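You operate a simulated robot arm through the tools that you are given. There is no shell and no other tool.

You are at the controls of a simulated robot arm. One attempt, no reset.

JOB
Stand the rolled napkin in its ring on the red mat and fill the purple glass to the line.
Fine: water from the carafe; put it back. Set down upright: carafe.
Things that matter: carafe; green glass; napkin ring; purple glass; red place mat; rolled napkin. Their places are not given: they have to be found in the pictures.

Only the result counts: the job must be done as asked and must still hold three seconds after the hand-in. Knocking over, shifting, dropping, spilling or breaking anything else fails it. Flat cloth is picked up by pressing the open fingertips on it (5 to 10 N) and closing them slowly along it; thin cloth reads only 2 to 8 mm in the jaws.

ROBOT AND FRAMES
A 7-joint arm with a two-finger parallel gripper, fixed in place. Base frame: the origin is on the floor under the middle of its stand, x ahead of it, y to its left, z up. Readings come in m, rad, newtons and seconds.
It reaches about 1.479 m from its shoulder. Its first joint turns from -2.897 to 2.897 rad. Payload 4.4 kg.
The TCP is the grasp point between the finger pads, 0.023 m short of the fingertips. In the tool frame z runs along the fingers and y along their closing line. The gripper opens to 0.094 m. The fingers are 0.038 m wide and 0.01 m thick; the gripper's body (0.054 by 0.096 m) begins 0.039 m behind the TCP.
Orientation is told as [roll, pitch, yaw] about the base's x, y, z axes, in that order, counted from this pose: with the fingers straight down and closing along the base's y, the tool's x points along the base's -x, its y along +y and its z along -z.

CONTROLS
- The arm moves only by the tool play_rows. Its argument "motion" is one flat list of numbers, 7 for each row, row after row: the finger opening in mm, from 0 to 94, then the shift along the tool's x, y, z in units of 100 mm (1.0 is 100 mm), then the turn, a rotation vector about the tool's x, y, z in units of 45 degrees (1.0 is 45 degrees). In form: [jaw, dx, dy, dz, wx, wy, wz, jaw, dx, dy, dz, wx, wy, wz, ...]. A call has 1 to 20 rows; each row is the pose to reach, as a shift and turn from the pose commanded when the call began, along the tool's axes at that moment. A call with a number of a shift or a turn outside -1 to 1 is refused whole. Each row takes 0.2 s and may step no farther than 0.05 m and 0.15 rad from the row before; otherwise, or with a gripper value out of range, the whole call is refused. Where a pose cannot be reached the arm comes as near as it can. A force on the tool above 40 N (or 10 N above the force at the start of the call, whichever is more), or a blocked arm, ends the call early, and 0.2 s more pass. Each finger travels about 0.072 m/s and halts on what it meets, pressing with about 39 N; the grip force reading is that of the motor and also rises with nothing between the fingers. The clock runs only during rows and for 0.2 s after the last one: add rows that repeat a pose to give the fingers time. It gives the time, the measured TCP pose, the force on the tool (base axes), the opening and the grip force at its end, in the units of the frame above (readings bear some noise), with the torque about the TCP (base axes, N m) and any sound that the robot's microphone picked up.
- Cameras (640 x 400 px; columns grow to the right, rows downward): "scene" is fixed at [0.05, -0.6492, 1.4889]; the picture's right is [0.78, -0.63, 0.00], its down [-0.30, -0.37, -0.88] and it looks along [0.56, 0.68, -0.47] (base axes); focal length 328 px, centre (320, 200). "wrist" rides on the gripper at [0.086, 0.016, -0.074] in the tool frame; the picture's right is [-0.18, 0.98, 0.00], its down [-0.58, -0.11, -0.81] and it looks along [-0.79, -0.15, 0.59] (tool axes); focal length 243 px, centre (320, 200).
- grab_frame(camera): a new picture of that camera. The clock stands still meanwhile.
- point_at(camera, pixels): there is no depth. For up to 12 entries [column, row, z] of the newest picture of that camera ("zoom" is the newest enlarged one), the place [x, y] in the base frame at which the ray of that pixel passes the height z, good to about 0.002 m. The clock stands still meanwhile.
- close_up(camera, box): a new picture of the part [left, top, right, bottom] of that camera's present view, enlarged. The clock stands still meanwhile.
- sign_off(): hands the job in; it is judged then, once.

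Unless the task says otherwise, let go and move clear before handing in.

The tools are called by a JSON object that holds its "api" and its "payload". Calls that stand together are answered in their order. play_rows: Moves the arm, as the interface text tells. Its arguments: {"type":"object","properties":{"motion":{"type":"array","items":{"type":"number"}}},"required":["motion"]} The other tools are called the same way: grab_frame (camera) takes a picture; point_at (camera, pixels) gives the place at which the rays of pixels pass given heights; close_up (camera, box) takes an enlarged picture of a part of a camera's view; sign_off () hands the job in.

At the start:

```text
t: 0.0
tool_pos: [0.6946, -0.3126, 1.1964]
tcp_rot: [0.0, 0.0, 0.0]
ft_force: [-0.4, -0.2, -0.1]
wrist_torque: [0.0, 0.02, 0.01]
gripper_width: 0.094
grasp_force: 0.0
```

scene: 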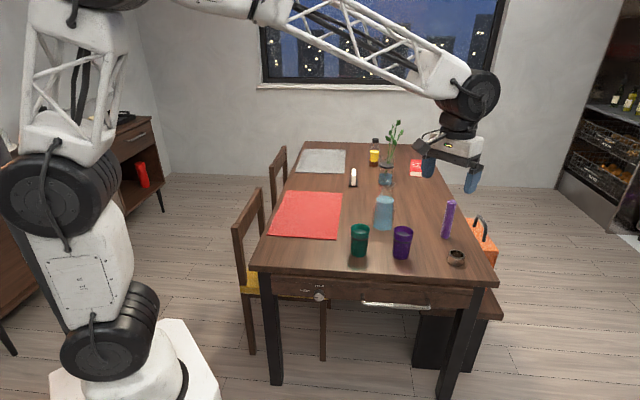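
wrist: 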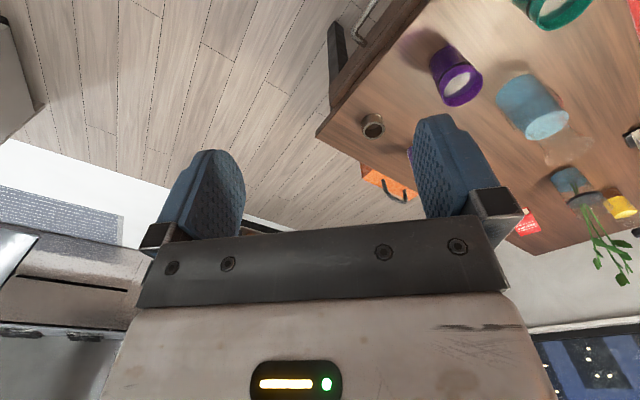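

The scene picture shows the table with the red mat (about 307,215), green glass (360,240), purple glass (402,243), carafe (384,213), rolled napkin standing (448,220) and ring (456,258). I'll take close-ups to see the details.

{"api": "close_up", "payload": {"camera": "scene", "box": [330, 180, 490, 280]}}

{"api": "close_up", "payload": {"camera": "scene", "box": [240, 130, 480, 280]}}

```text
4.00 times, centred on (410, 230) of scene
```

zoom: 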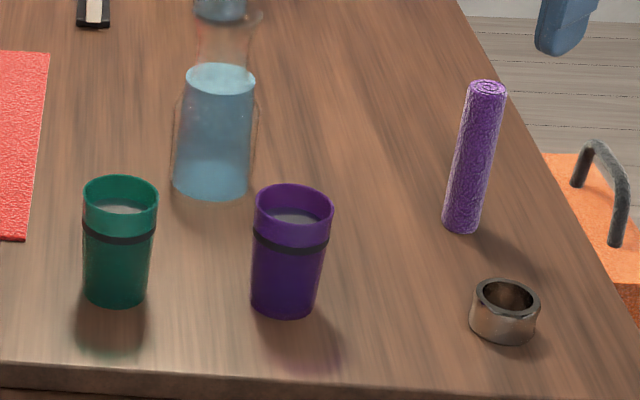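

```text
2.67 times, centred on (360, 205) of scene
```

zoom: 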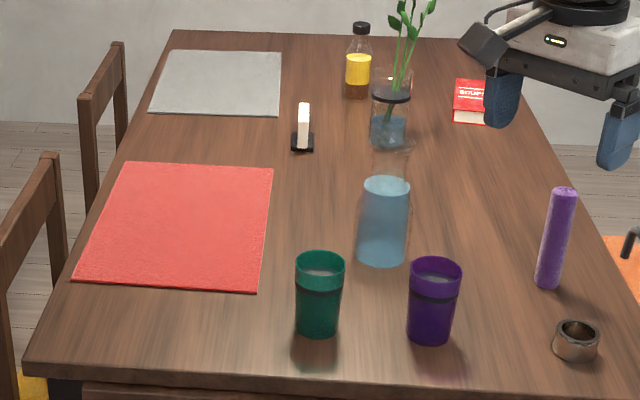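

I need the table height, so I'll triangulate the same features (ring, mat, glass bases) from both cameras.

{"api": "point_at", "payload": {"camera": "scene", "pixels": [[456, 259, 0.7], [456, 259, 0.75], [456, 259, 0.8], [497, 280, 0.7], [497, 280, 0.75], [497, 280, 0.8], [401, 257, 0.75], [358, 255, 0.75], [383, 228, 0.75], [445, 236, 0.75]]}}

{"api": "point_at", "payload": {"camera": "wrist", "pixels": [[373, 126, 0.7], [373, 126, 0.75], [373, 126, 0.8], [317, 133, 0.7], [317, 133, 0.75], [317, 133, 0.8]]}}

{"api": "close_up", "payload": {"camera": "wrist", "box": [320, 0, 640, 200]}}

```text
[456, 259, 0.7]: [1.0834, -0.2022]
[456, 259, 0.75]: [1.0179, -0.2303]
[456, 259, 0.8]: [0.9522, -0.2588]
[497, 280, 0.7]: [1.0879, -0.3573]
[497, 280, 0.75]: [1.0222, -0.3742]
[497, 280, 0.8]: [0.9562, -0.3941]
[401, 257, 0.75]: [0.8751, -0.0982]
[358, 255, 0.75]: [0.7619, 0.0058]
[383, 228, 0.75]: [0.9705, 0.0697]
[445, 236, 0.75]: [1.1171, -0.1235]
```

```text
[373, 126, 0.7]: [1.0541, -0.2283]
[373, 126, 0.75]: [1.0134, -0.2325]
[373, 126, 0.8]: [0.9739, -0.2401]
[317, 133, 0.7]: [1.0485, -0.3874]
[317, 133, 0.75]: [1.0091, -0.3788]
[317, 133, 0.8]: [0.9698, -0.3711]
```

```text
2.00 times, centred on (480, 100) of wrist
```

zoom: 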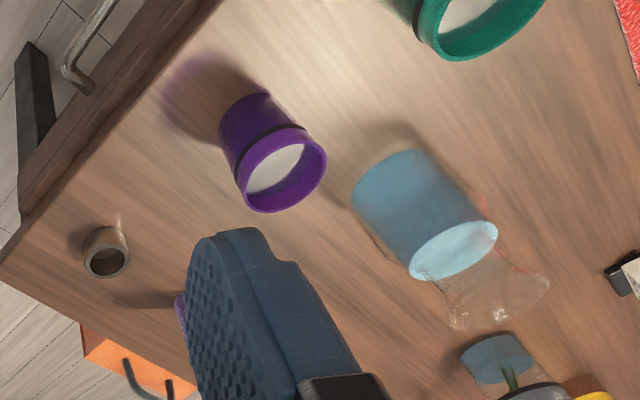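

The two cameras agree on the table at roughly z≈0.75 with the ring at about (1.01,-0.23). I'll move the wrist camera back and to the left, still high in free space, for a better second view of the glasses and carafe.

{"api": "play_rows", "payload": {"motion": [94, 0.25, 0.25, 0, 0, 0, 0, 94, 0.5, 0.5, 0, 0, 0, 0, 94, 0.75, 0.75, 0, 0, 0, 0, 94, 1, 1, 0, 0, 0, 0]}}

{"api": "play_rows", "payload": {"motion": [94, 0.15, 0.35, 0, 0, 0, 0, 94, 0.3, 0.7, 0, 0, 0, 0, 94, 0.4, 1, 0.2, 0, 0, 0, 94, 0.45, 1, 0.5, 0, 0, 0, 94, 0.45, 1, 0.8, 0, 0, 0]}}

{"api": "grab_frame", "payload": {"camera": "wrist"}}

{"api": "grab_frame", "payload": {"camera": "scene"}}

```text
t: 1.0
tool_pos: [0.5942, -0.212, 1.1926]
tcp_rot: [0.0, 0.001, 0.0]
ft_force: [-0.2, -0.5, 0.6]
wrist_torque: [0.02, 0.01, -0.01]
gripper_width: 0.0937
grasp_force: 0.1
```

```text
t: 2.2
tool_pos: [0.5496, -0.1114, 1.1156]
tcp_rot: [0.0, 0.0, -0.001]
ft_force: [0.5, 0.1, -0.2]
wrist_torque: [-0.03, -0.01, 0.04]
gripper_width: 0.094
grasp_force: 0.1
```

```text
taken
```

wrist: 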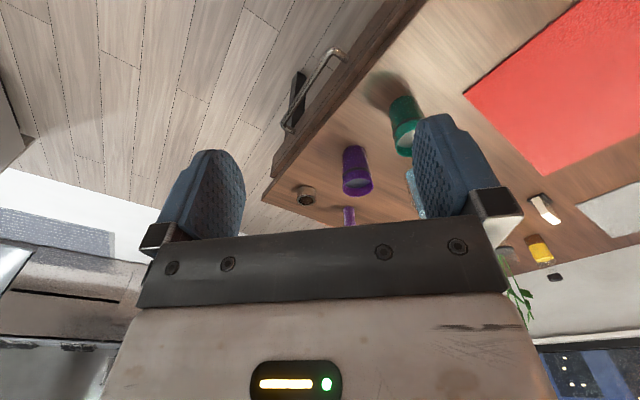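

```text
taken
```

scene: 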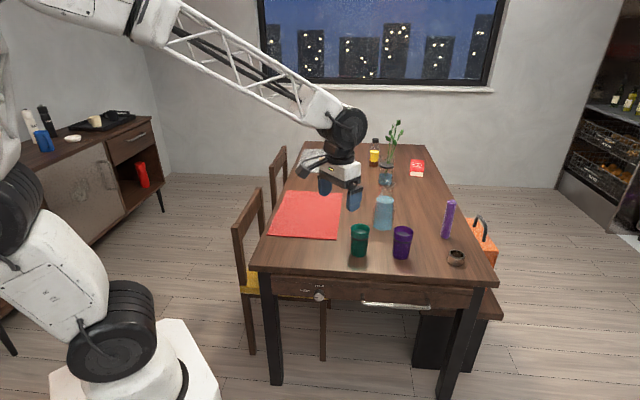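

From here the fingers hide much of the table, but the wrist camera is aimed at the TCP, so hovering over an object gives a close view. I'll fly at z≈1.12 toward the ring near (1.01,-0.23).

{"api": "play_rows", "payload": {"motion": [94, -0.33, -0.1, 0, 0, 0, 0, 94, -0.66, -0.2, 0, 0, 0, 0, 94, -1, -0.3, 0, 0, 0, 0]}}

{"api": "play_rows", "payload": {"motion": [94, -0.33, -0.1, 0, 0, 0, 0, 94, -0.66, -0.2, 0, 0, 0, 0, 94, -1, -0.3, 0, 0, 0, 0]}}

{"api": "grab_frame", "payload": {"camera": "wrist"}}

```text
t: 3.0
tool_pos: [0.65, -0.1426, 1.1151]
tcp_rot: [0.0, 0.0, 0.001]
ft_force: [-0.3, 0.0, 0.7]
wrist_torque: [-0.01, 0.04, 0.02]
gripper_width: 0.0939
grasp_force: 0.1
```

```text
t: 3.8
tool_pos: [0.7506, -0.1718, 1.1162]
tcp_rot: [-0.001, -0.003, 0.0]
ft_force: [0.7, 0.4, 0.3]
wrist_torque: [-0.01, -0.05, 0.01]
gripper_width: 0.0938
grasp_force: 0.1
```

```text
taken
```

wrist: 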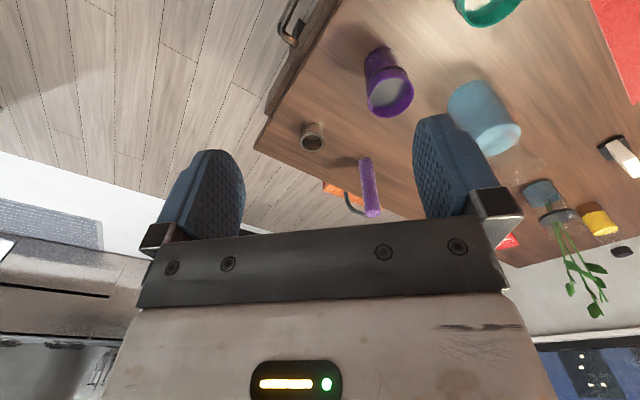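

Now the ring (312,137), napkin (369,188), purple glass (387,85) and carafe (485,115) are all visible. I'll zoom in for detail and triangulate from here.

{"api": "close_up", "payload": {"camera": "wrist", "box": [340, 30, 560, 168]}}

{"api": "close_up", "payload": {"camera": "wrist", "box": [270, 100, 430, 220]}}

{"api": "point_at", "payload": {"camera": "wrist", "pixels": [[312, 125, 0.74], [312, 125, 0.75], [312, 125, 0.76], [366, 160, 0.74], [366, 160, 0.76], [372, 213, 0.9], [372, 213, 0.92]]}}

```text
2.90 times, centred on (450, 99) of wrist
```

zoom: 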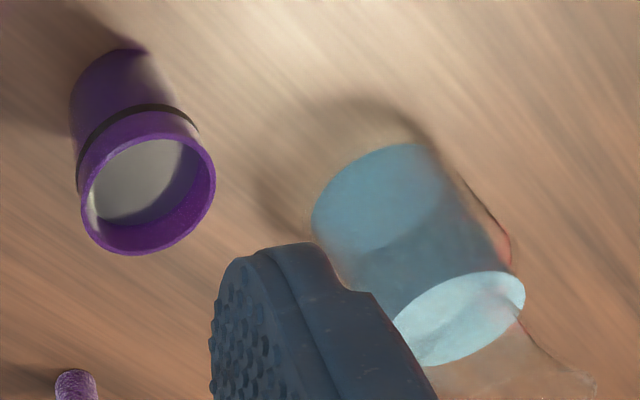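

```text
3.33 times, centred on (350, 160) of wrist
```

zoom: 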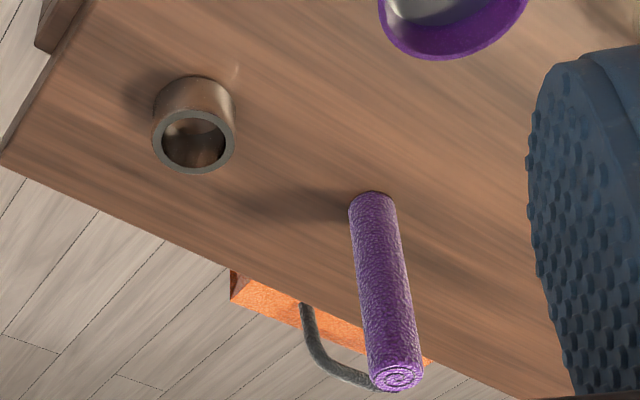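

```text
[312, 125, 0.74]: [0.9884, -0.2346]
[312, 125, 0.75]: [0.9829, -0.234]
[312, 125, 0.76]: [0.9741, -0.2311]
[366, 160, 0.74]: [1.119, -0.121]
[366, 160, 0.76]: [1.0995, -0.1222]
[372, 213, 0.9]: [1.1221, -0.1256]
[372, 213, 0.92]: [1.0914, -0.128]
```

The glass seems to show a grey disc inside near the band, so I want to look straight down into it before deciding how much to pour. Moving the TCP above the purple glass at z≈1.03.

{"api": "play_rows", "payload": {"motion": [94, -0.25, 0.19, 0.2, 0, 0, 0, 94, -0.5, 0.38, 0.4, 0, 0, 0, 94, -0.75, 0.57, 0.6, 0, 0, 0, 94, -1, 0.75, 0.85, 0, 0, 0]}}

{"api": "grab_frame", "payload": {"camera": "wrist"}}

{"api": "close_up", "payload": {"camera": "wrist", "box": [240, 0, 432, 120]}}

```text
t: 4.8
tool_pos: [0.8497, -0.0956, 1.0314]
tcp_rot: [0.001, -0.001, -0.001]
ft_force: [-0.3, 0.2, -0.2]
wrist_torque: [0.01, 0.04, -0.02]
gripper_width: 0.0937
grasp_force: 0.0
```

```text
taken
```

wrist: 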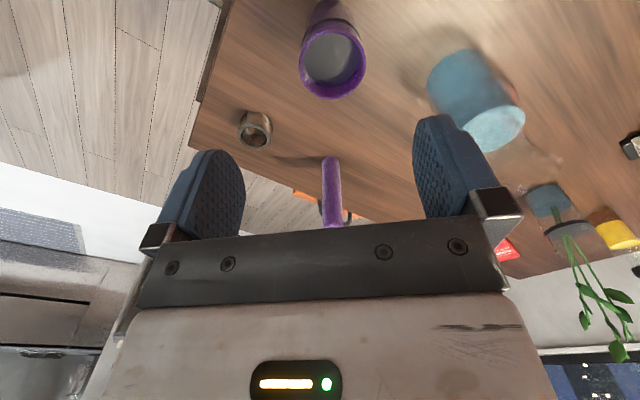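

```text
3.33 times, centred on (336, 60) of wrist
```

zoom: 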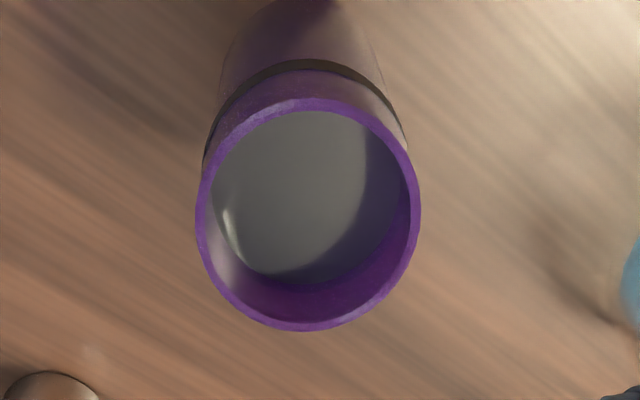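

From above, the grey disc fills nearly the whole opening, so I need to find out how deep it is. I'll measure the rim, the disc's edge and the band from this picture.

{"api": "point_at", "payload": {"camera": "zoom", "pixels": [[300, 112, 0.85], [305, 322, 0.85], [206, 200, 0.85], [411, 200, 0.85], [290, 278, 0.85], [290, 278, 0.83], [290, 278, 0.81], [290, 278, 0.79], [290, 278, 0.77], [213, 190, 0.83], [400, 190, 0.83], [400, 190, 0.77]]}}

{"api": "close_up", "payload": {"camera": "scene", "box": [380, 215, 428, 245]}}

{"api": "close_up", "payload": {"camera": "scene", "box": [338, 215, 386, 265]}}

```text
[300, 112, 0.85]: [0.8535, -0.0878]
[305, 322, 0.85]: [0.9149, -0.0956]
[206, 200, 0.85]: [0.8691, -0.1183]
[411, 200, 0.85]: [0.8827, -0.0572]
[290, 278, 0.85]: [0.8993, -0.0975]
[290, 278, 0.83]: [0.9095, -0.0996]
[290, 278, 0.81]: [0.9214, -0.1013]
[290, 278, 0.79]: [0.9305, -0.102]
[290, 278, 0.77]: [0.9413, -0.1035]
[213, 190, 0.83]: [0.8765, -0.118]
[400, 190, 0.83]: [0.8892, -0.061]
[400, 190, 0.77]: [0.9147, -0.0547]
```

```text
13.33 times, centred on (404, 230) of scene
```

zoom: 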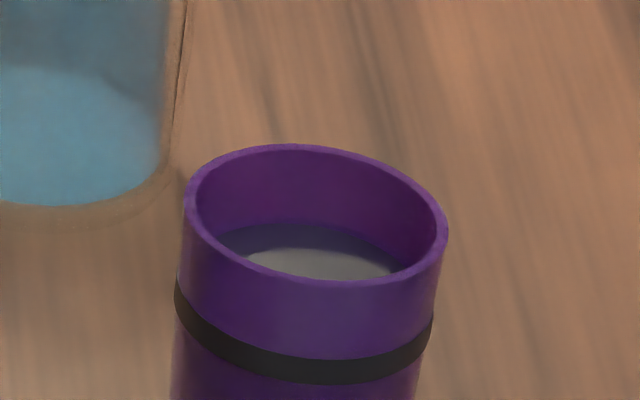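

```text
8.00 times, centred on (362, 240) of scene
```

zoom: 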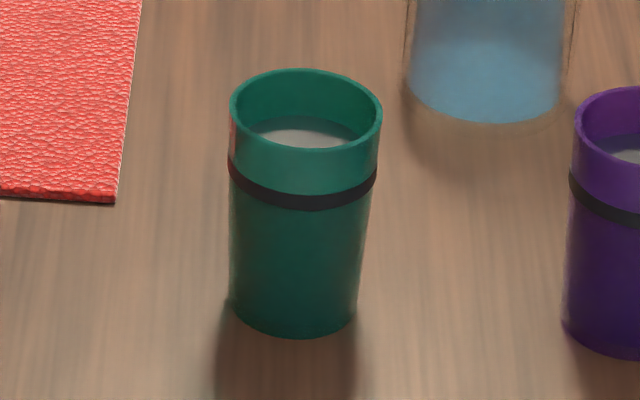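

The disc sits about 25 mm below the rim, right at the band, and is grey instead of blue like the carafe's water, so it may just be the band's own cap. I'll zoom in on the walls of both glasses and the carafe.

{"api": "close_up", "payload": {"camera": "wrist", "box": [290, 0, 386, 60]}}

{"api": "close_up", "payload": {"camera": "scene", "box": [360, 172, 440, 262]}}

{"api": "close_up", "payload": {"camera": "wrist", "box": [400, 20, 592, 140]}}

```text
6.67 times, centred on (338, 30) of wrist
```

zoom: 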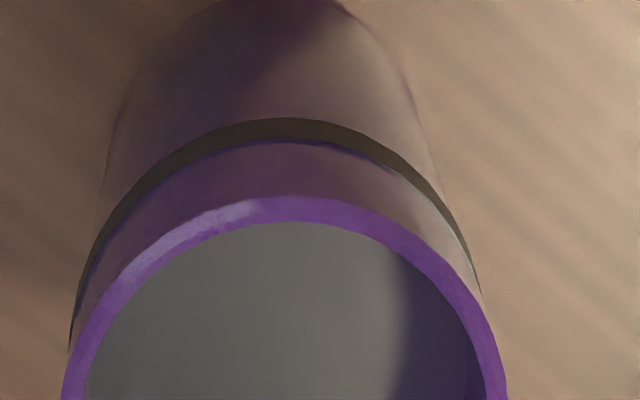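

```text
4.44 times, centred on (400, 217) of scene
```

zoom: 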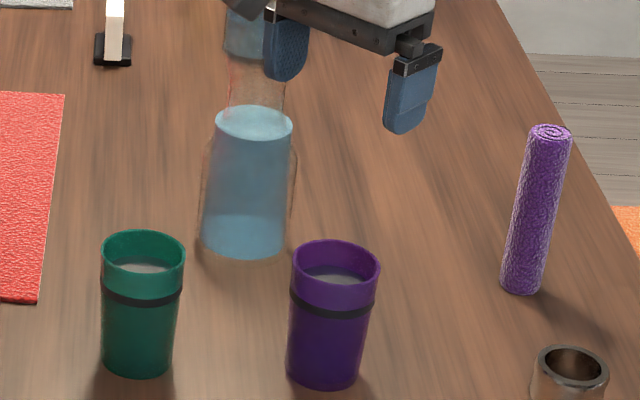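

```text
3.33 times, centred on (496, 80) of wrist
```

zoom: 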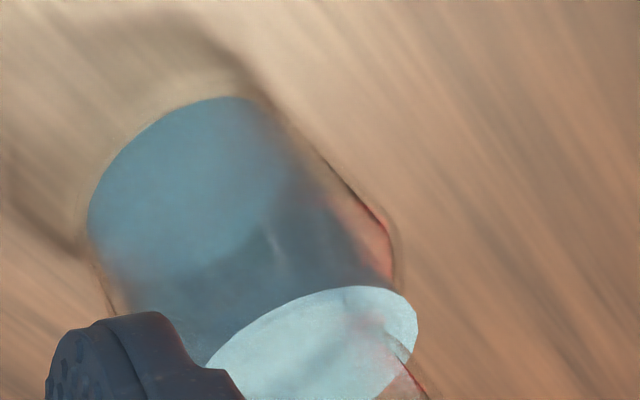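

The band looks like a solid dark cylinder whose cap is visible inside the glass, and the glass itself looks empty, since its walls are translucent with no blue below. Next I'll hover over the ring to pin down its position and the table height.

{"api": "play_rows", "payload": {"motion": [94, -0.34, -0.3, 0, 0, 0, 0, 94, -0.67, -0.6, 0, 0, 0, 0, 94, -1, -0.9, 0, 0, 0, 0]}}

{"api": "play_rows", "payload": {"motion": [94, -0.25, -0.22, 0, 0, 0, 0, 94, -0.5, -0.45, 0.1, 0, 0, 0, 94, -0.5, -0.45, 0.5, 0, 0, 0, 94, -0.5, -0.45, 0.8, 0, 0, 0]}}

{"api": "grab_frame", "payload": {"camera": "wrist"}}

{"api": "close_up", "payload": {"camera": "wrist", "box": [240, 20, 400, 120]}}

```text
t: 5.6
tool_pos: [0.9495, -0.1869, 1.0311]
tcp_rot: [0.0, 0.0, 0.001]
ft_force: [-0.5, -0.9, 0.5]
wrist_torque: [-0.01, 0.0, -0.02]
gripper_width: 0.0939
grasp_force: 0.0
```

```text
t: 6.6
tool_pos: [0.9993, -0.2328, 0.9508]
tcp_rot: [0.0, -0.002, 0.001]
ft_force: [-0.1, -0.2, 1.2]
wrist_torque: [0.03, -0.02, 0.0]
gripper_width: 0.0939
grasp_force: 0.1
```

```text
taken
```

wrist: 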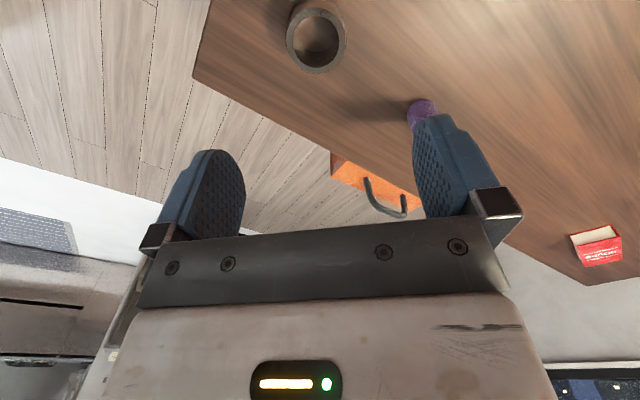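

```text
4.00 times, centred on (320, 70) of wrist
```

zoom: 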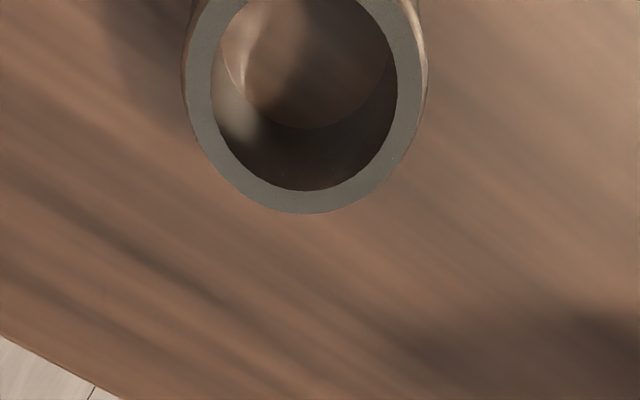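

The ring's rim shows at about (316,37) in the wrist view. I'll measure its edges here and in the scene view to fix its height and centre.

{"api": "point_at", "payload": {"camera": "zoom", "pixels": [[187, 80, 0.78], [428, 80, 0.78], [305, 213, 0.78], [211, 82, 0.78], [398, 82, 0.78], [305, 190, 0.78], [305, 213, 0.79], [187, 80, 0.79], [428, 80, 0.79], [305, 129, 0.75], [305, 129, 0.76]]}}

{"api": "close_up", "payload": {"camera": "scene", "box": [432, 240, 480, 270]}}

```text
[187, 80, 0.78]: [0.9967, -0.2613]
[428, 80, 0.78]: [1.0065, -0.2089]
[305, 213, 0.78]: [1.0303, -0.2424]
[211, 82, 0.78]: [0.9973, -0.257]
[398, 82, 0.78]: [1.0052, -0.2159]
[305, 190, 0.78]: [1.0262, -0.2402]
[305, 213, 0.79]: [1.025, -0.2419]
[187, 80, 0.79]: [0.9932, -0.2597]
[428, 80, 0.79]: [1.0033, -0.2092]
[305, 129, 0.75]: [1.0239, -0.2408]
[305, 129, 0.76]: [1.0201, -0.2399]
```

```text
13.33 times, centred on (456, 255) of scene
```

zoom: 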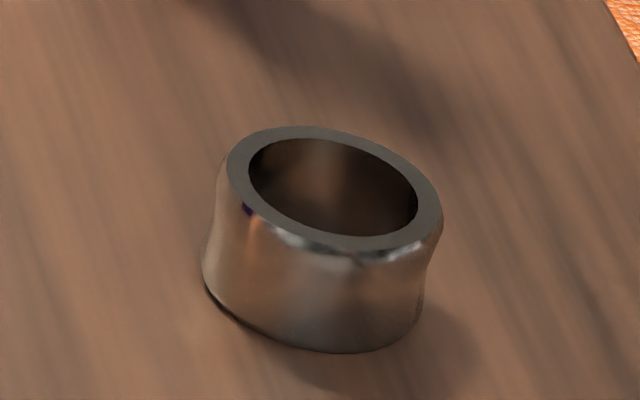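

{"api": "point_at", "payload": {"camera": "zoom", "pixels": [[334, 189, 0.77], [334, 189, 0.78], [334, 189, 0.79], [249, 175, 0.78], [417, 220, 0.78], [227, 165, 0.78], [442, 225, 0.78], [365, 250, 0.78], [295, 126, 0.78], [313, 292, 0.75]]}}

{"api": "close_up", "payload": {"camera": "scene", "box": [424, 195, 472, 240]}}

```text
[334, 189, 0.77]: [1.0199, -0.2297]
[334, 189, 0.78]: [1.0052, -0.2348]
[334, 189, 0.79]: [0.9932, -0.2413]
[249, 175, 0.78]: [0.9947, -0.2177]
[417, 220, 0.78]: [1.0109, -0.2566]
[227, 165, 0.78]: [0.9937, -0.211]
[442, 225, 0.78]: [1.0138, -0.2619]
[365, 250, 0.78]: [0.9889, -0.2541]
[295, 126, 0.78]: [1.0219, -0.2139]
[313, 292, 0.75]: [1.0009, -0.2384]
```

```text
8.89 times, centred on (448, 218) of scene
```

zoom: 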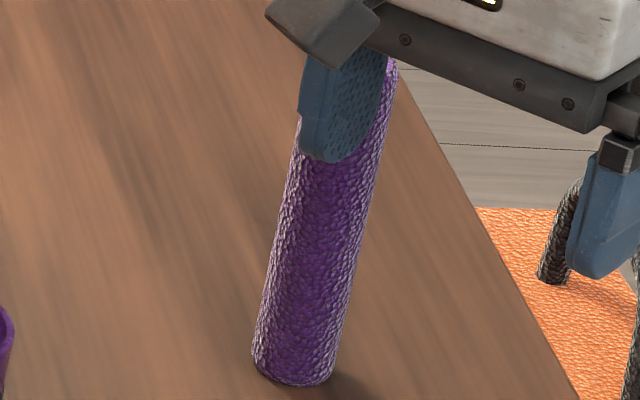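

The ring's rim agrees in both views at z≈0.78, centre (1.005,-0.236), outer Ø≈54 mm and inner Ø≈42 mm, so the table is at about 0.75. I'll locate the mat corners and the napkin's base and top before grasping.

{"api": "point_at", "payload": {"camera": "zoom", "pixels": [[252, 350, 0.755], [332, 368, 0.755], [292, 372, 0.75], [292, 385, 0.75]]}}

{"api": "point_at", "payload": {"camera": "scene", "pixels": [[287, 191, 0.755], [342, 192, 0.755], [336, 240, 0.755], [270, 236, 0.755], [353, 187, 0.75], [309, 215, 0.755]]}}

{"api": "close_up", "payload": {"camera": "wrist", "box": [390, 80, 470, 130]}}

```text
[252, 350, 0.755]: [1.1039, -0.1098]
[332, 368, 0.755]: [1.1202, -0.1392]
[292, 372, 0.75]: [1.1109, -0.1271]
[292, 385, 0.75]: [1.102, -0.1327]
```

```text
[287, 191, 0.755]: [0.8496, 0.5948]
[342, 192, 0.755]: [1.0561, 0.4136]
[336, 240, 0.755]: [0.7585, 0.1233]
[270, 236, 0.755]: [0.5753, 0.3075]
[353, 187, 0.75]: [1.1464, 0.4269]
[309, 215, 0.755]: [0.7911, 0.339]
```

```text
8.00 times, centred on (430, 105) of wrist
```

zoom: 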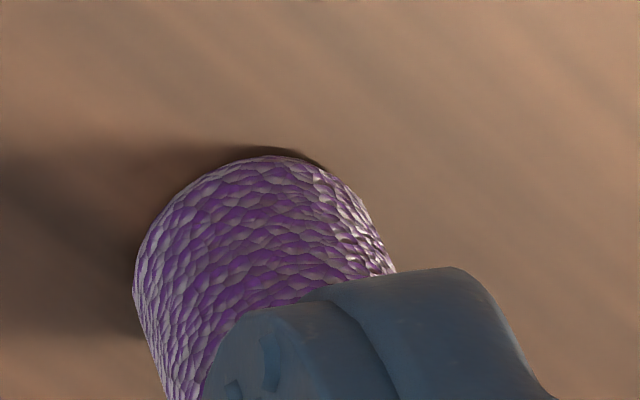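

The mat's centre is near (0.81,0.36) and the napkin stands near (1.112,-0.126). Now I'll descend over the ring in two steps with the jaws open.

{"api": "play_rows", "payload": {"motion": [94, -0.055, -0.03, 0.33, 0, 0, 0, 94, -0.055, -0.03, 0.66, 0, 0, 0, 94, -0.055, -0.03, 1, 0, 0, 0]}}

{"api": "grab_frame", "payload": {"camera": "wrist"}}

```text
t: 7.4
tool_pos: [1.0056, -0.2351, 0.851]
tcp_rot: [0.0, -0.003, 0.0]
ft_force: [1.0, 0.4, 1.1]
wrist_torque: [-0.03, 0.06, 0.02]
gripper_width: 0.0941
grasp_force: 0.1
```

```text
taken
```

wrist: 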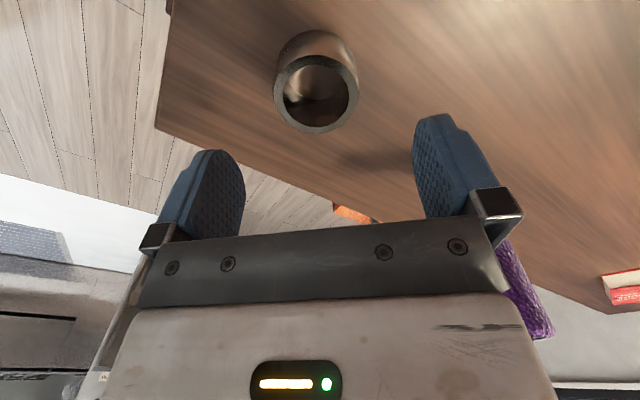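

The ring is centred between the fingers (rim at about (316,93)). I'll descend the last 71 mm and close gently on it.

{"api": "play_rows", "payload": {"motion": [94, 0, -0.015, 0.25, 0, 0, 0, 94, 0, -0.015, 0.45, 0, 0, 0, 94, 0, -0.015, 0.6, 0, 0, 0, 94, 0, -0.015, 0.7, 0, 0, 0, 94, 0, -0.015, 0.7, 0, 0, 0]}}

{"api": "grab_frame", "payload": {"camera": "wrist"}}

```text
t: 8.6
tool_pos: [1.0058, -0.2367, 0.7801]
tcp_rot: [0.0, 0.001, -0.001]
ft_force: [-0.1, -0.2, -0.5]
wrist_torque: [0.02, -0.01, 0.01]
gripper_width: 0.0942
grasp_force: 0.1
```

```text
taken
```

wrist: 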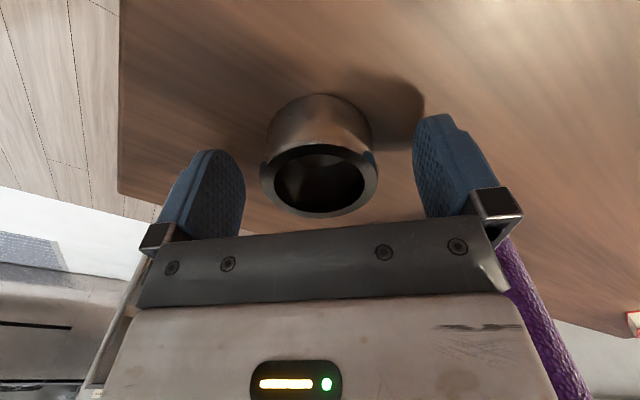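

The ring sits right at the grasp point with the fingers either side. Closing.

{"api": "play_rows", "payload": {"motion": [80, 0, 0, 0, 0, 0, 0, 68, 0, 0, 0, 0, 0, 0, 58, 0, 0, 0, 0, 0, 0, 50, 0, 0, 0, 0, 0, 0, 46, 0, 0, 0, 0, 0, 0, 46, 0, 0, 0, 0, 0, 0]}}

{"api": "grab_frame", "payload": {"camera": "wrist"}}

```text
t: 10.0
tool_pos: [1.0048, -0.2364, 0.7796]
tcp_rot: [0.0, 0.002, 0.002]
ft_force: [0.7, 1.0, 1.8]
wrist_torque: [0.1, -0.02, -0.01]
gripper_width: 0.0571
grasp_force: 39.3
```

```text
taken
```

wrist: 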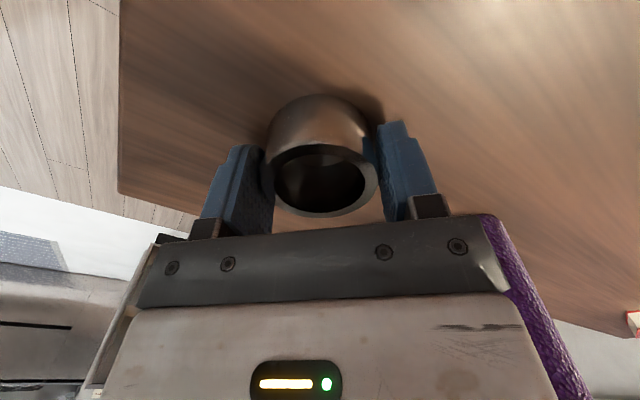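

The ring is gripped (57 mm, 39 N). Lifting it straight up to clear the glasses and carafe.

{"api": "play_rows", "payload": {"motion": [46, 0, 0, -0.2, 0, 0, 0, 46, 0, 0, -0.6, 0, 0, 0, 46, 0, 0, -1, 0, 0, 0]}}

{"api": "play_rows", "payload": {"motion": [46, 0, 0, -0.4, 0, 0, 0, 46, 0, 0, -0.7, 0, 0, 0, 46, 0, 0, -1, 0, 0, 0]}}

{"api": "play_rows", "payload": {"motion": [46, 0, 0, -0.4, 0, 0, 0, 46, 0, 0, -0.7, 0, 0, 0, 46, 0, 0, -1, 0, 0, 0]}}

{"api": "grab_frame", "payload": {"camera": "scene"}}

{"api": "grab_frame", "payload": {"camera": "wrist"}}

```text
t: 10.8
tool_pos: [1.004, -0.2361, 0.8791]
tcp_rot: [-0.001, 0.002, 0.0]
ft_force: [-0.7, -0.4, -1.9]
wrist_torque: [0.01, -0.03, -0.01]
gripper_width: 0.0568
grasp_force: 39.1
```

```text
t: 11.6
tool_pos: [1.0036, -0.2362, 0.9797]
tcp_rot: [0.002, 0.002, 0.001]
ft_force: [-0.9, -0.2, -1.2]
wrist_torque: [-0.01, -0.02, -0.02]
gripper_width: 0.0568
grasp_force: 39.1
```

```text
t: 12.4
tool_pos: [1.0044, -0.2364, 1.08]
tcp_rot: [0.0, 0.001, 0.001]
ft_force: [0.0, 0.2, -1.8]
wrist_torque: [0.01, 0.01, -0.01]
gripper_width: 0.0568
grasp_force: 38.7
```

```text
taken
```

scene: 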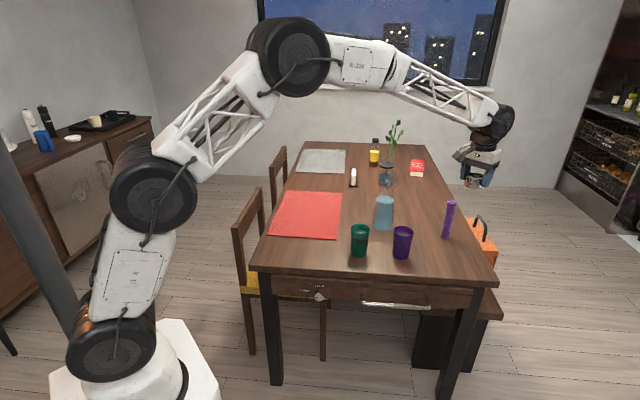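

```text
taken
```

wrist: 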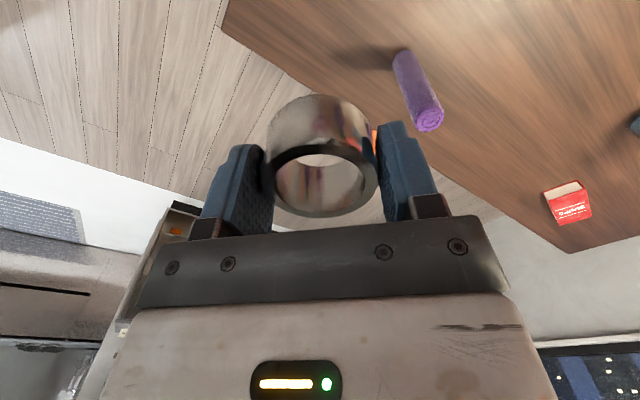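

The ring is held and level. Carrying it over at z≈1.08 toward the mat centre (0.81,0.36).

{"api": "play_rows", "payload": {"motion": [46, 0.11, 0.33, 0, 0, 0, 0, 46, 0.22, 0.66, 0, 0, 0, 0, 46, 0.33, 1, 0, 0, 0, 0]}}

{"api": "play_rows", "payload": {"motion": [46, 0.11, 0.33, 0, 0, 0, 0, 46, 0.22, 0.66, 0, 0, 0, 0, 46, 0.33, 1, 0, 0, 0, 0]}}

{"api": "play_rows", "payload": {"motion": [46, 0.11, 0.33, 0, 0, 0, 0, 46, 0.22, 0.66, 0, 0, 0, 0, 46, 0.33, 1, 0, 0, 0, 0]}}

{"api": "grab_frame", "payload": {"camera": "wrist"}}

```text
t: 13.2
tool_pos: [0.9714, -0.1366, 1.08]
tcp_rot: [0.001, 0.001, 0.001]
ft_force: [0.4, 0.5, -0.9]
wrist_torque: [-0.06, 0.02, -0.02]
gripper_width: 0.0571
grasp_force: 38.8
```

```text
t: 14.0
tool_pos: [0.9388, -0.0373, 1.0799]
tcp_rot: [0.0, -0.001, 0.001]
ft_force: [-0.9, 0.4, -0.4]
wrist_torque: [-0.04, -0.01, 0.01]
gripper_width: 0.057
grasp_force: 38.9
```

```text
t: 14.8
tool_pos: [0.9043, 0.0634, 1.0811]
tcp_rot: [0.0, 0.0, 0.002]
ft_force: [-0.4, 0.5, -0.4]
wrist_torque: [-0.07, -0.01, 0.0]
gripper_width: 0.0568
grasp_force: 38.8
```

```text
taken
```

wrist: 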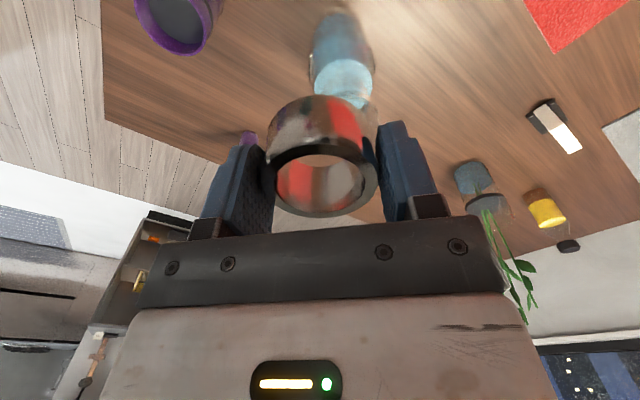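

{"api": "play_rows", "payload": {"motion": [46, 0.11, 0.33, 0, 0, 0, 0, 46, 0.22, 0.66, 0, 0, 0, 0, 46, 0.33, 1, 0, 0, 0, 0]}}

{"api": "play_rows", "payload": {"motion": [46, 0.11, 0.33, 0, 0, 0, 0, 46, 0.22, 0.66, 0, 0, 0, 0, 46, 0.33, 1, 0, 0, 0, 0]}}

{"api": "play_rows", "payload": {"motion": [46, 0.1, 0.33, 0, 0, 0, 0, 46, 0.2, 0.66, 0, 0, 0, 0, 46, 0.28, 0.96, 0, 0, 0, 0]}}

{"api": "grab_frame", "payload": {"camera": "wrist"}}

{"api": "grab_frame", "payload": {"camera": "scene"}}

```text
t: 15.6
tool_pos: [0.8732, 0.1626, 1.08]
tcp_rot: [0.001, 0.0, -0.001]
ft_force: [-0.2, -0.6, -0.9]
wrist_torque: [-0.05, -0.02, -0.02]
gripper_width: 0.0568
grasp_force: 38.7
```

```text
t: 16.4
tool_pos: [0.8393, 0.2635, 1.0801]
tcp_rot: [0.001, -0.001, 0.0]
ft_force: [-0.9, 0.3, 0.2]
wrist_torque: [-0.01, -0.03, 0.0]
gripper_width: 0.057
grasp_force: 38.4
```

```text
t: 17.2
tool_pos: [0.8139, 0.3605, 1.0794]
tcp_rot: [0.0, 0.0, 0.0]
ft_force: [-0.4, 0.3, -1.6]
wrist_torque: [0.01, 0.03, 0.02]
gripper_width: 0.057
grasp_force: 39.3
```

```text
taken
```

wrist: 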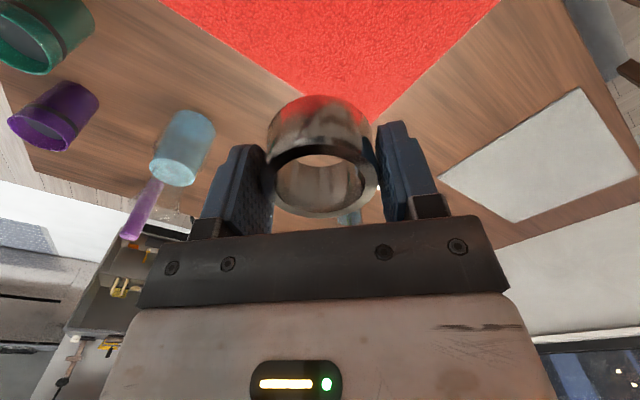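

```text
taken
```

scene: 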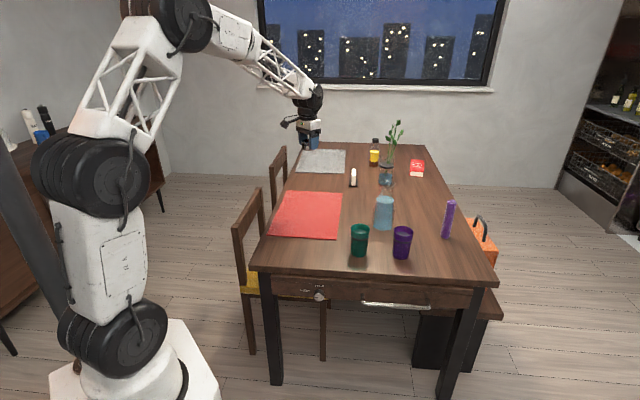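

The TCP is over the mat centre. Descending in stages to just above the mat.

{"api": "play_rows", "payload": {"motion": [46, 0, 0, 0.4, 0, 0, 0, 46, 0, 0, 0.7, 0, 0, 0, 46, 0, 0, 1, 0, 0, 0]}}

{"api": "play_rows", "payload": {"motion": [46, 0, 0, 0.4, 0, 0, 0, 46, 0, 0, 0.7, 0, 0, 0, 46, 0, 0, 1, 0, 0, 0]}}

{"api": "play_rows", "payload": {"motion": [46, 0, 0, 0.3, 0, 0, 0, 46, 0, 0, 0.6, 0, 0, 0, 46, 0, 0, 0.8, 0, 0, 0, 46, 0, 0, 0.88, 0, 0, 0]}}

{"api": "grab_frame", "payload": {"camera": "wrist"}}

{"api": "close_up", "payload": {"camera": "scene", "box": [260, 160, 356, 250]}}

```text
t: 18.0
tool_pos: [0.8116, 0.3589, 0.9814]
tcp_rot: [0.0, -0.003, -0.001]
ft_force: [0.4, -0.4, -0.2]
wrist_torque: [0.03, 0.03, 0.01]
gripper_width: 0.057
grasp_force: 39.4
```

```text
t: 18.8
tool_pos: [0.8124, 0.3593, 0.8801]
tcp_rot: [0.0, 0.002, 0.0]
ft_force: [0.7, -0.5, 0.6]
wrist_torque: [0.0, 0.0, -0.01]
gripper_width: 0.0569
grasp_force: 39.1
```

```text
t: 19.8
tool_pos: [0.8104, 0.3589, 0.7922]
tcp_rot: [-0.001, -0.001, -0.001]
ft_force: [0.4, 0.9, -0.4]
wrist_torque: [0.0, -0.02, 0.0]
gripper_width: 0.0572
grasp_force: 39.3
```

```text
taken
```

wrist: 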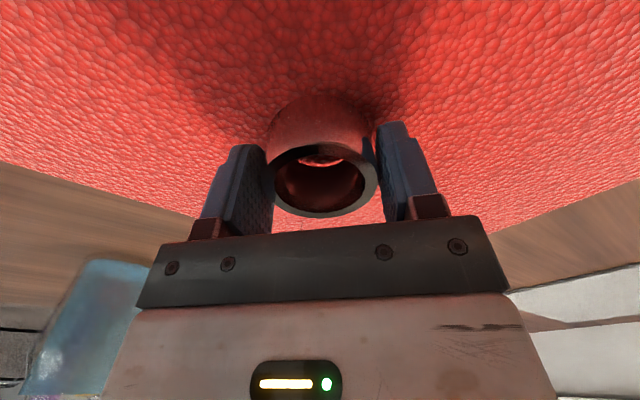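

```text
4.44 times, centred on (308, 205) of scene
```

zoom: 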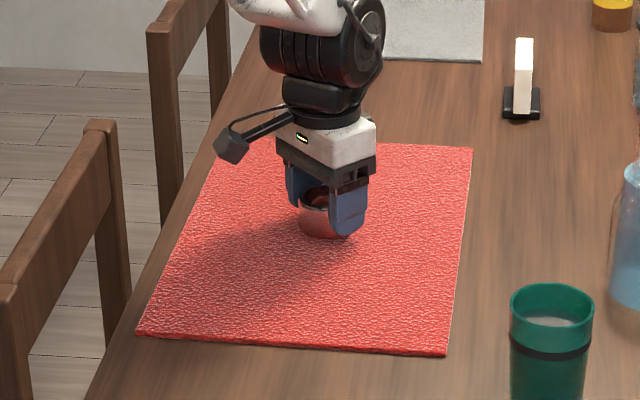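

The ring is just above the mat. I'll lower in 2 mm steps and watch the vertical force for contact.

{"api": "play_rows", "payload": {"motion": [46, 0, 0, 0.02, 0, 0, 0, 46, 0, 0, 0.04, 0, 0, 0, 46, 0, 0, 0.06, 0, 0, 0, 46, 0, 0, 0.06, 0, 0, 0]}}

{"api": "play_rows", "payload": {"motion": [46, 0, 0, 0.02, 0, 0, 0, 46, 0, 0, 0.02, 0, 0, 0]}}

```text
t: 20.8
tool_pos: [0.8115, 0.3595, 0.7875]
tcp_rot: [0.001, 0.0, 0.0]
ft_force: [-0.4, 0.0, -1.2]
wrist_torque: [0.02, 0.01, 0.01]
gripper_width: 0.0571
grasp_force: 38.8
```

```text
t: 21.4
tool_pos: [0.8125, 0.3607, 0.786]
tcp_rot: [0.0, -0.002, 0.001]
ft_force: [-2.5, -3.5, 20.7]
wrist_torque: [-0.34, 0.35, -0.09]
gripper_width: 0.0568
grasp_force: 38.7
```

Contact with the mat came at z≈0.786 (20 N). I'll back off 1 mm to relieve it and open the fingers.

{"api": "play_rows", "payload": {"motion": [46, 0, 0, -0.01, 0, 0, 0, 56, 0, 0, -0.01, 0, 0, 0, 62, 0, 0, -0.01, 0, 0, 0, 74, 0, 0, -0.01, 0, 0, 0, 88, 0, 0, -0.01, 0, 0, 0, 94, 0, 0, -0.01, 0, 0, 0]}}

{"api": "grab_frame", "payload": {"camera": "wrist"}}

```text
t: 22.8
tool_pos: [0.8114, 0.3591, 0.7854]
tcp_rot: [0.0, 0.0, 0.001]
ft_force: [0.2, 0.2, 0.1]
wrist_torque: [-0.01, 0.02, 0.01]
gripper_width: 0.094
grasp_force: 0.1
```

```text
taken
```

wrist: 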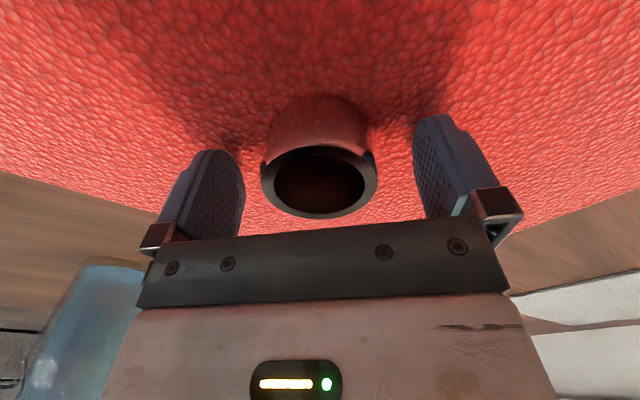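

The ring stands on the mat with the fingers clear. I'll rise to z≈0.94 and measure its centre precisely for the later insertion.

{"api": "play_rows", "payload": {"motion": [94, 0, 0, -0.2, 0, 0, 0, 94, 0, 0, -0.6, 0, 0, 0, 94, 0, 0, -1, 0, 0, 0]}}

{"api": "play_rows", "payload": {"motion": [94, 0, 0, -0.4, 0, 0, 0, 94, 0, 0, -0.55, 0, 0, 0, 94, 0, 0, -0.55, 0, 0, 0]}}

{"api": "close_up", "payload": {"camera": "wrist", "box": [240, 0, 400, 100]}}

{"api": "close_up", "payload": {"camera": "scene", "box": [296, 190, 344, 220]}}

```text
t: 23.6
tool_pos: [0.8117, 0.3598, 0.8837]
tcp_rot: [0.0, 0.003, -0.001]
ft_force: [-0.6, 0.6, -1.0]
wrist_torque: [0.0, 0.02, -0.02]
gripper_width: 0.0939
grasp_force: 0.1
```

```text
t: 24.4
tool_pos: [0.8105, 0.3582, 0.9401]
tcp_rot: [-0.001, 0.001, -0.001]
ft_force: [-0.1, 0.5, 0.1]
wrist_torque: [0.0, -0.02, -0.01]
gripper_width: 0.0941
grasp_force: 0.1
```

```text
4.00 times, centred on (320, 50) of wrist
```

zoom: 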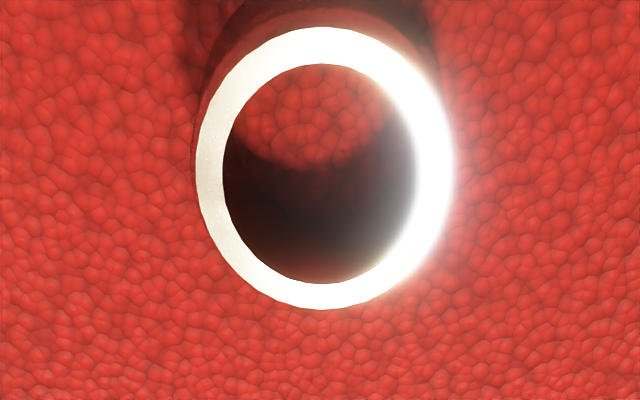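

```text
13.33 times, centred on (320, 205) of scene
```

zoom: 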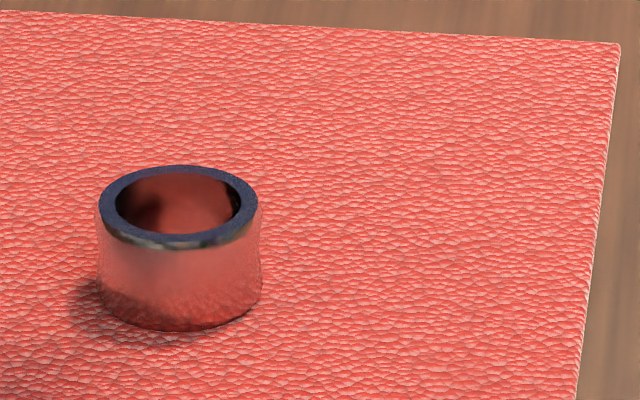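

{"api": "point_at", "payload": {"camera": "zoom", "pixels": [[179, 206, 0.78], [179, 206, 0.785], [179, 206, 0.79], [98, 206, 0.785], [259, 206, 0.785], [179, 165, 0.785], [179, 248, 0.785]]}}

{"api": "grab_frame", "payload": {"camera": "wrist"}}

{"api": "point_at", "payload": {"camera": "wrist", "pixels": [[289, 42, 0.785], [354.5, 42, 0.785], [320.5, 7, 0.785], [320.5, 77, 0.785], [289, 42, 0.78], [354.5, 42, 0.78], [320.5, 7, 0.78], [320.5, 77, 0.78], [295.8, 42, 0.785], [346.5, 42, 0.785], [321, 71, 0.785], [321, 16, 0.785]]}}

```text
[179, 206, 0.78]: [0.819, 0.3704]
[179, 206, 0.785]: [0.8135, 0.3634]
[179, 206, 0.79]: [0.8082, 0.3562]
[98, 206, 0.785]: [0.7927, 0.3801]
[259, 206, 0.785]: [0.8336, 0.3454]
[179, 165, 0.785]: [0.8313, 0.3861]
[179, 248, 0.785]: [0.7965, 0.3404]
```

```text
taken
```

wrist: 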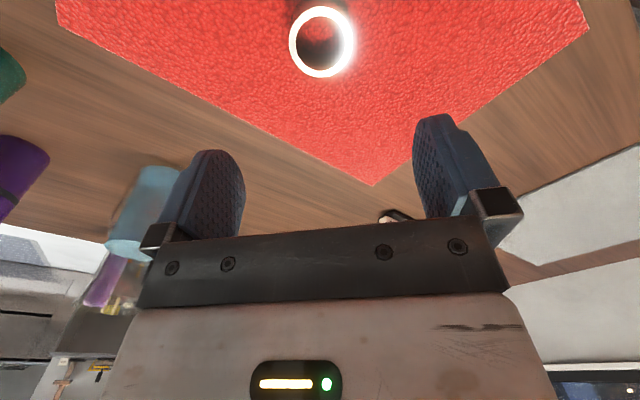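

```text
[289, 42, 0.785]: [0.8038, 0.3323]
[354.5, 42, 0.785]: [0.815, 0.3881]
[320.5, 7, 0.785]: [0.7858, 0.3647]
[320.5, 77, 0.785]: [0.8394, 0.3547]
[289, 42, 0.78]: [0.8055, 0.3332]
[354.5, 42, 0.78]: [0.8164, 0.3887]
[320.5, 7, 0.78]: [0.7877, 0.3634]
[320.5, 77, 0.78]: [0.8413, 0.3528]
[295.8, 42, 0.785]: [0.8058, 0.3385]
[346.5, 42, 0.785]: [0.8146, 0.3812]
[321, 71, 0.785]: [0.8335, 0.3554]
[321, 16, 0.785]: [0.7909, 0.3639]
```

The ring's centre is at (0.812,0.360) in both views, with an inner Ø of about 43 mm. Now I'll fly up and over to the napkin near (1.112,-0.126).

{"api": "play_rows", "payload": {"motion": [94, 0, 0, -0.4, 0, 0, 0, 94, -0.05, -0.1, -0.8, 0, 0, 0, 94, -0.2, -0.4, -1, 0, 0, 0, 94, -0.4, -0.7, -1, 0, 0, 0, 94, -0.6, -1, -1, 0, 0, 0]}}

{"api": "play_rows", "payload": {"motion": [94, -0.2, -0.33, -0.15, 0, 0, 0, 94, -0.4, -0.66, -0.3, 0, 0, 0, 94, -0.6, -1, -0.4, 0, 0, 0]}}

{"api": "play_rows", "payload": {"motion": [94, -0.2, -0.33, 0, 0, 0, 0, 94, -0.4, -0.66, 0, 0, 0, 0, 94, -0.6, -1, 0, 0, 0, 0]}}

{"api": "play_rows", "payload": {"motion": [94, -0.2, -0.33, 0, 0, 0, 0, 94, -0.4, -0.66, 0, 0, 0, 0, 94, -0.6, -1, 0, 0, 0, 0]}}

{"api": "grab_frame", "payload": {"camera": "wrist"}}

```text
t: 25.6
tool_pos: [0.8708, 0.2597, 1.0402]
tcp_rot: [0.001, 0.002, 0.001]
ft_force: [0.3, -0.1, 0.2]
wrist_torque: [0.03, -0.02, -0.01]
gripper_width: 0.0941
grasp_force: 0.1
```

```text
t: 26.4
tool_pos: [0.9331, 0.1588, 1.0805]
tcp_rot: [0.0, 0.0, 0.001]
ft_force: [0.7, -0.2, -0.2]
wrist_torque: [0.05, 0.01, 0.02]
gripper_width: 0.0943
grasp_force: 0.0
```

```text
t: 27.2
tool_pos: [0.9923, 0.059, 1.0804]
tcp_rot: [0.001, 0.0, 0.0]
ft_force: [0.8, -2.0, 0.3]
wrist_torque: [0.01, 0.0, -0.03]
gripper_width: 0.0939
grasp_force: 0.0
```

```text
t: 28.0
tool_pos: [1.0515, -0.0387, 1.0797]
tcp_rot: [0.0, 0.0, 0.0]
ft_force: [-0.3, 0.2, 0.8]
wrist_torque: [-0.02, 0.01, 0.02]
gripper_width: 0.0938
grasp_force: 0.1
```

```text
taken
```

wrist: 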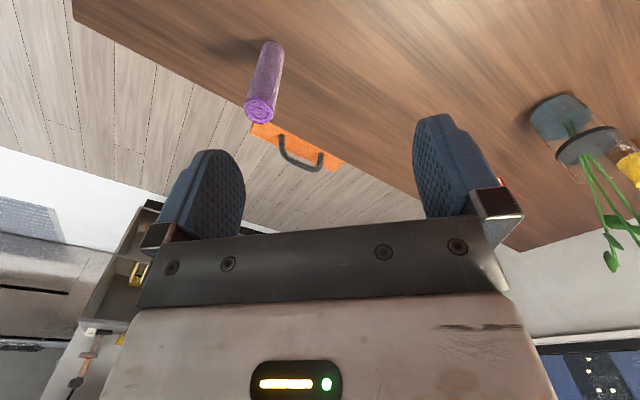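

The napkin's top is at wrist pixel (261,112) and at about (451.5,202) in the scene. I'll triangulate its top.

{"api": "point_at", "payload": {"camera": "wrist", "pixels": [[261, 112, 0.89], [261, 112, 0.9], [261, 112, 0.91], [261, 112, 0.92], [261, 112, 0.93], [272, 42, 0.75], [272, 46, 0.75]]}}

{"api": "point_at", "payload": {"camera": "scene", "pixels": [[451.6, 202, 0.89], [451.6, 202, 0.9], [451.6, 202, 0.91], [451.6, 202, 0.92], [451.6, 202, 0.93]]}}

{"api": "close_up", "payload": {"camera": "scene", "box": [424, 190, 488, 240]}}

```text
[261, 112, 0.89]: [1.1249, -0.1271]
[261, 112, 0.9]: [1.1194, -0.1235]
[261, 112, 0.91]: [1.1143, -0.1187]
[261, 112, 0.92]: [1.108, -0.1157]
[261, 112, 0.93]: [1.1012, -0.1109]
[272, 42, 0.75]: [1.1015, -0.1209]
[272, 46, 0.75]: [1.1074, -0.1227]
```

```text
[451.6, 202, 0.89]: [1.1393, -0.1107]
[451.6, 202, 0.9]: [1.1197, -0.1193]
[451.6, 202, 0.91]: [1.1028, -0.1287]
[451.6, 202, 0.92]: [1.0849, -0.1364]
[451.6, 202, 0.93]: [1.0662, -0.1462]
```

```text
8.00 times, centred on (456, 215) of scene
```

zoom: 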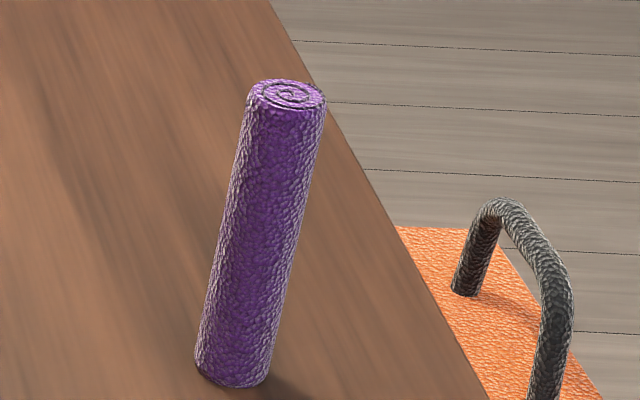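

The napkin's top is at about (1.118,-0.122,0.902), so it is roughly 15 cm tall and 37 mm wide. I'll move above it with the fingers at z≈1.0 and check alignment.

{"api": "play_rows", "payload": {"motion": [94, -0.22, -0.28, 0.1, 0, 0, 0, 94, -0.44, -0.56, 0.3, 0, 0, 0, 94, -0.66, -0.835, 0.6, 0, 0, 0, 94, -0.66, -0.835, 0.8, 0, 0, 0, 94, -0.66, -0.835, 0.8, 0, 0, 0]}}

{"api": "grab_frame", "payload": {"camera": "wrist"}}

{"api": "point_at", "payload": {"camera": "wrist", "pixels": [[320, 90, 0.902]]}}

```text
t: 29.2
tool_pos: [1.1178, -0.1246, 1.001]
tcp_rot: [-0.001, 0.0, -0.001]
ft_force: [-1.0, 0.9, -0.4]
wrist_torque: [0.0, -0.01, 0.01]
gripper_width: 0.094
grasp_force: 0.0
```

```text
taken
```

wrist: 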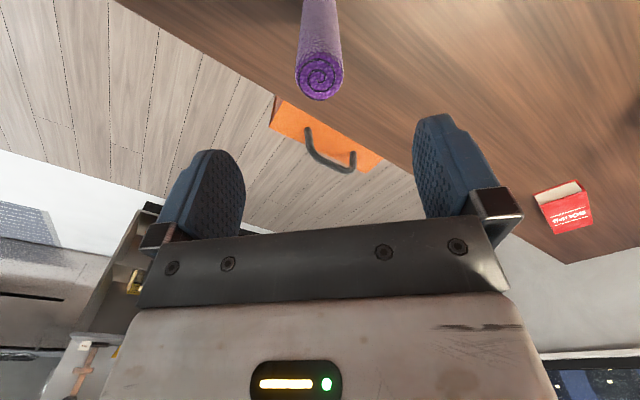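

```text
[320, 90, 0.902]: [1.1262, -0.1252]
```

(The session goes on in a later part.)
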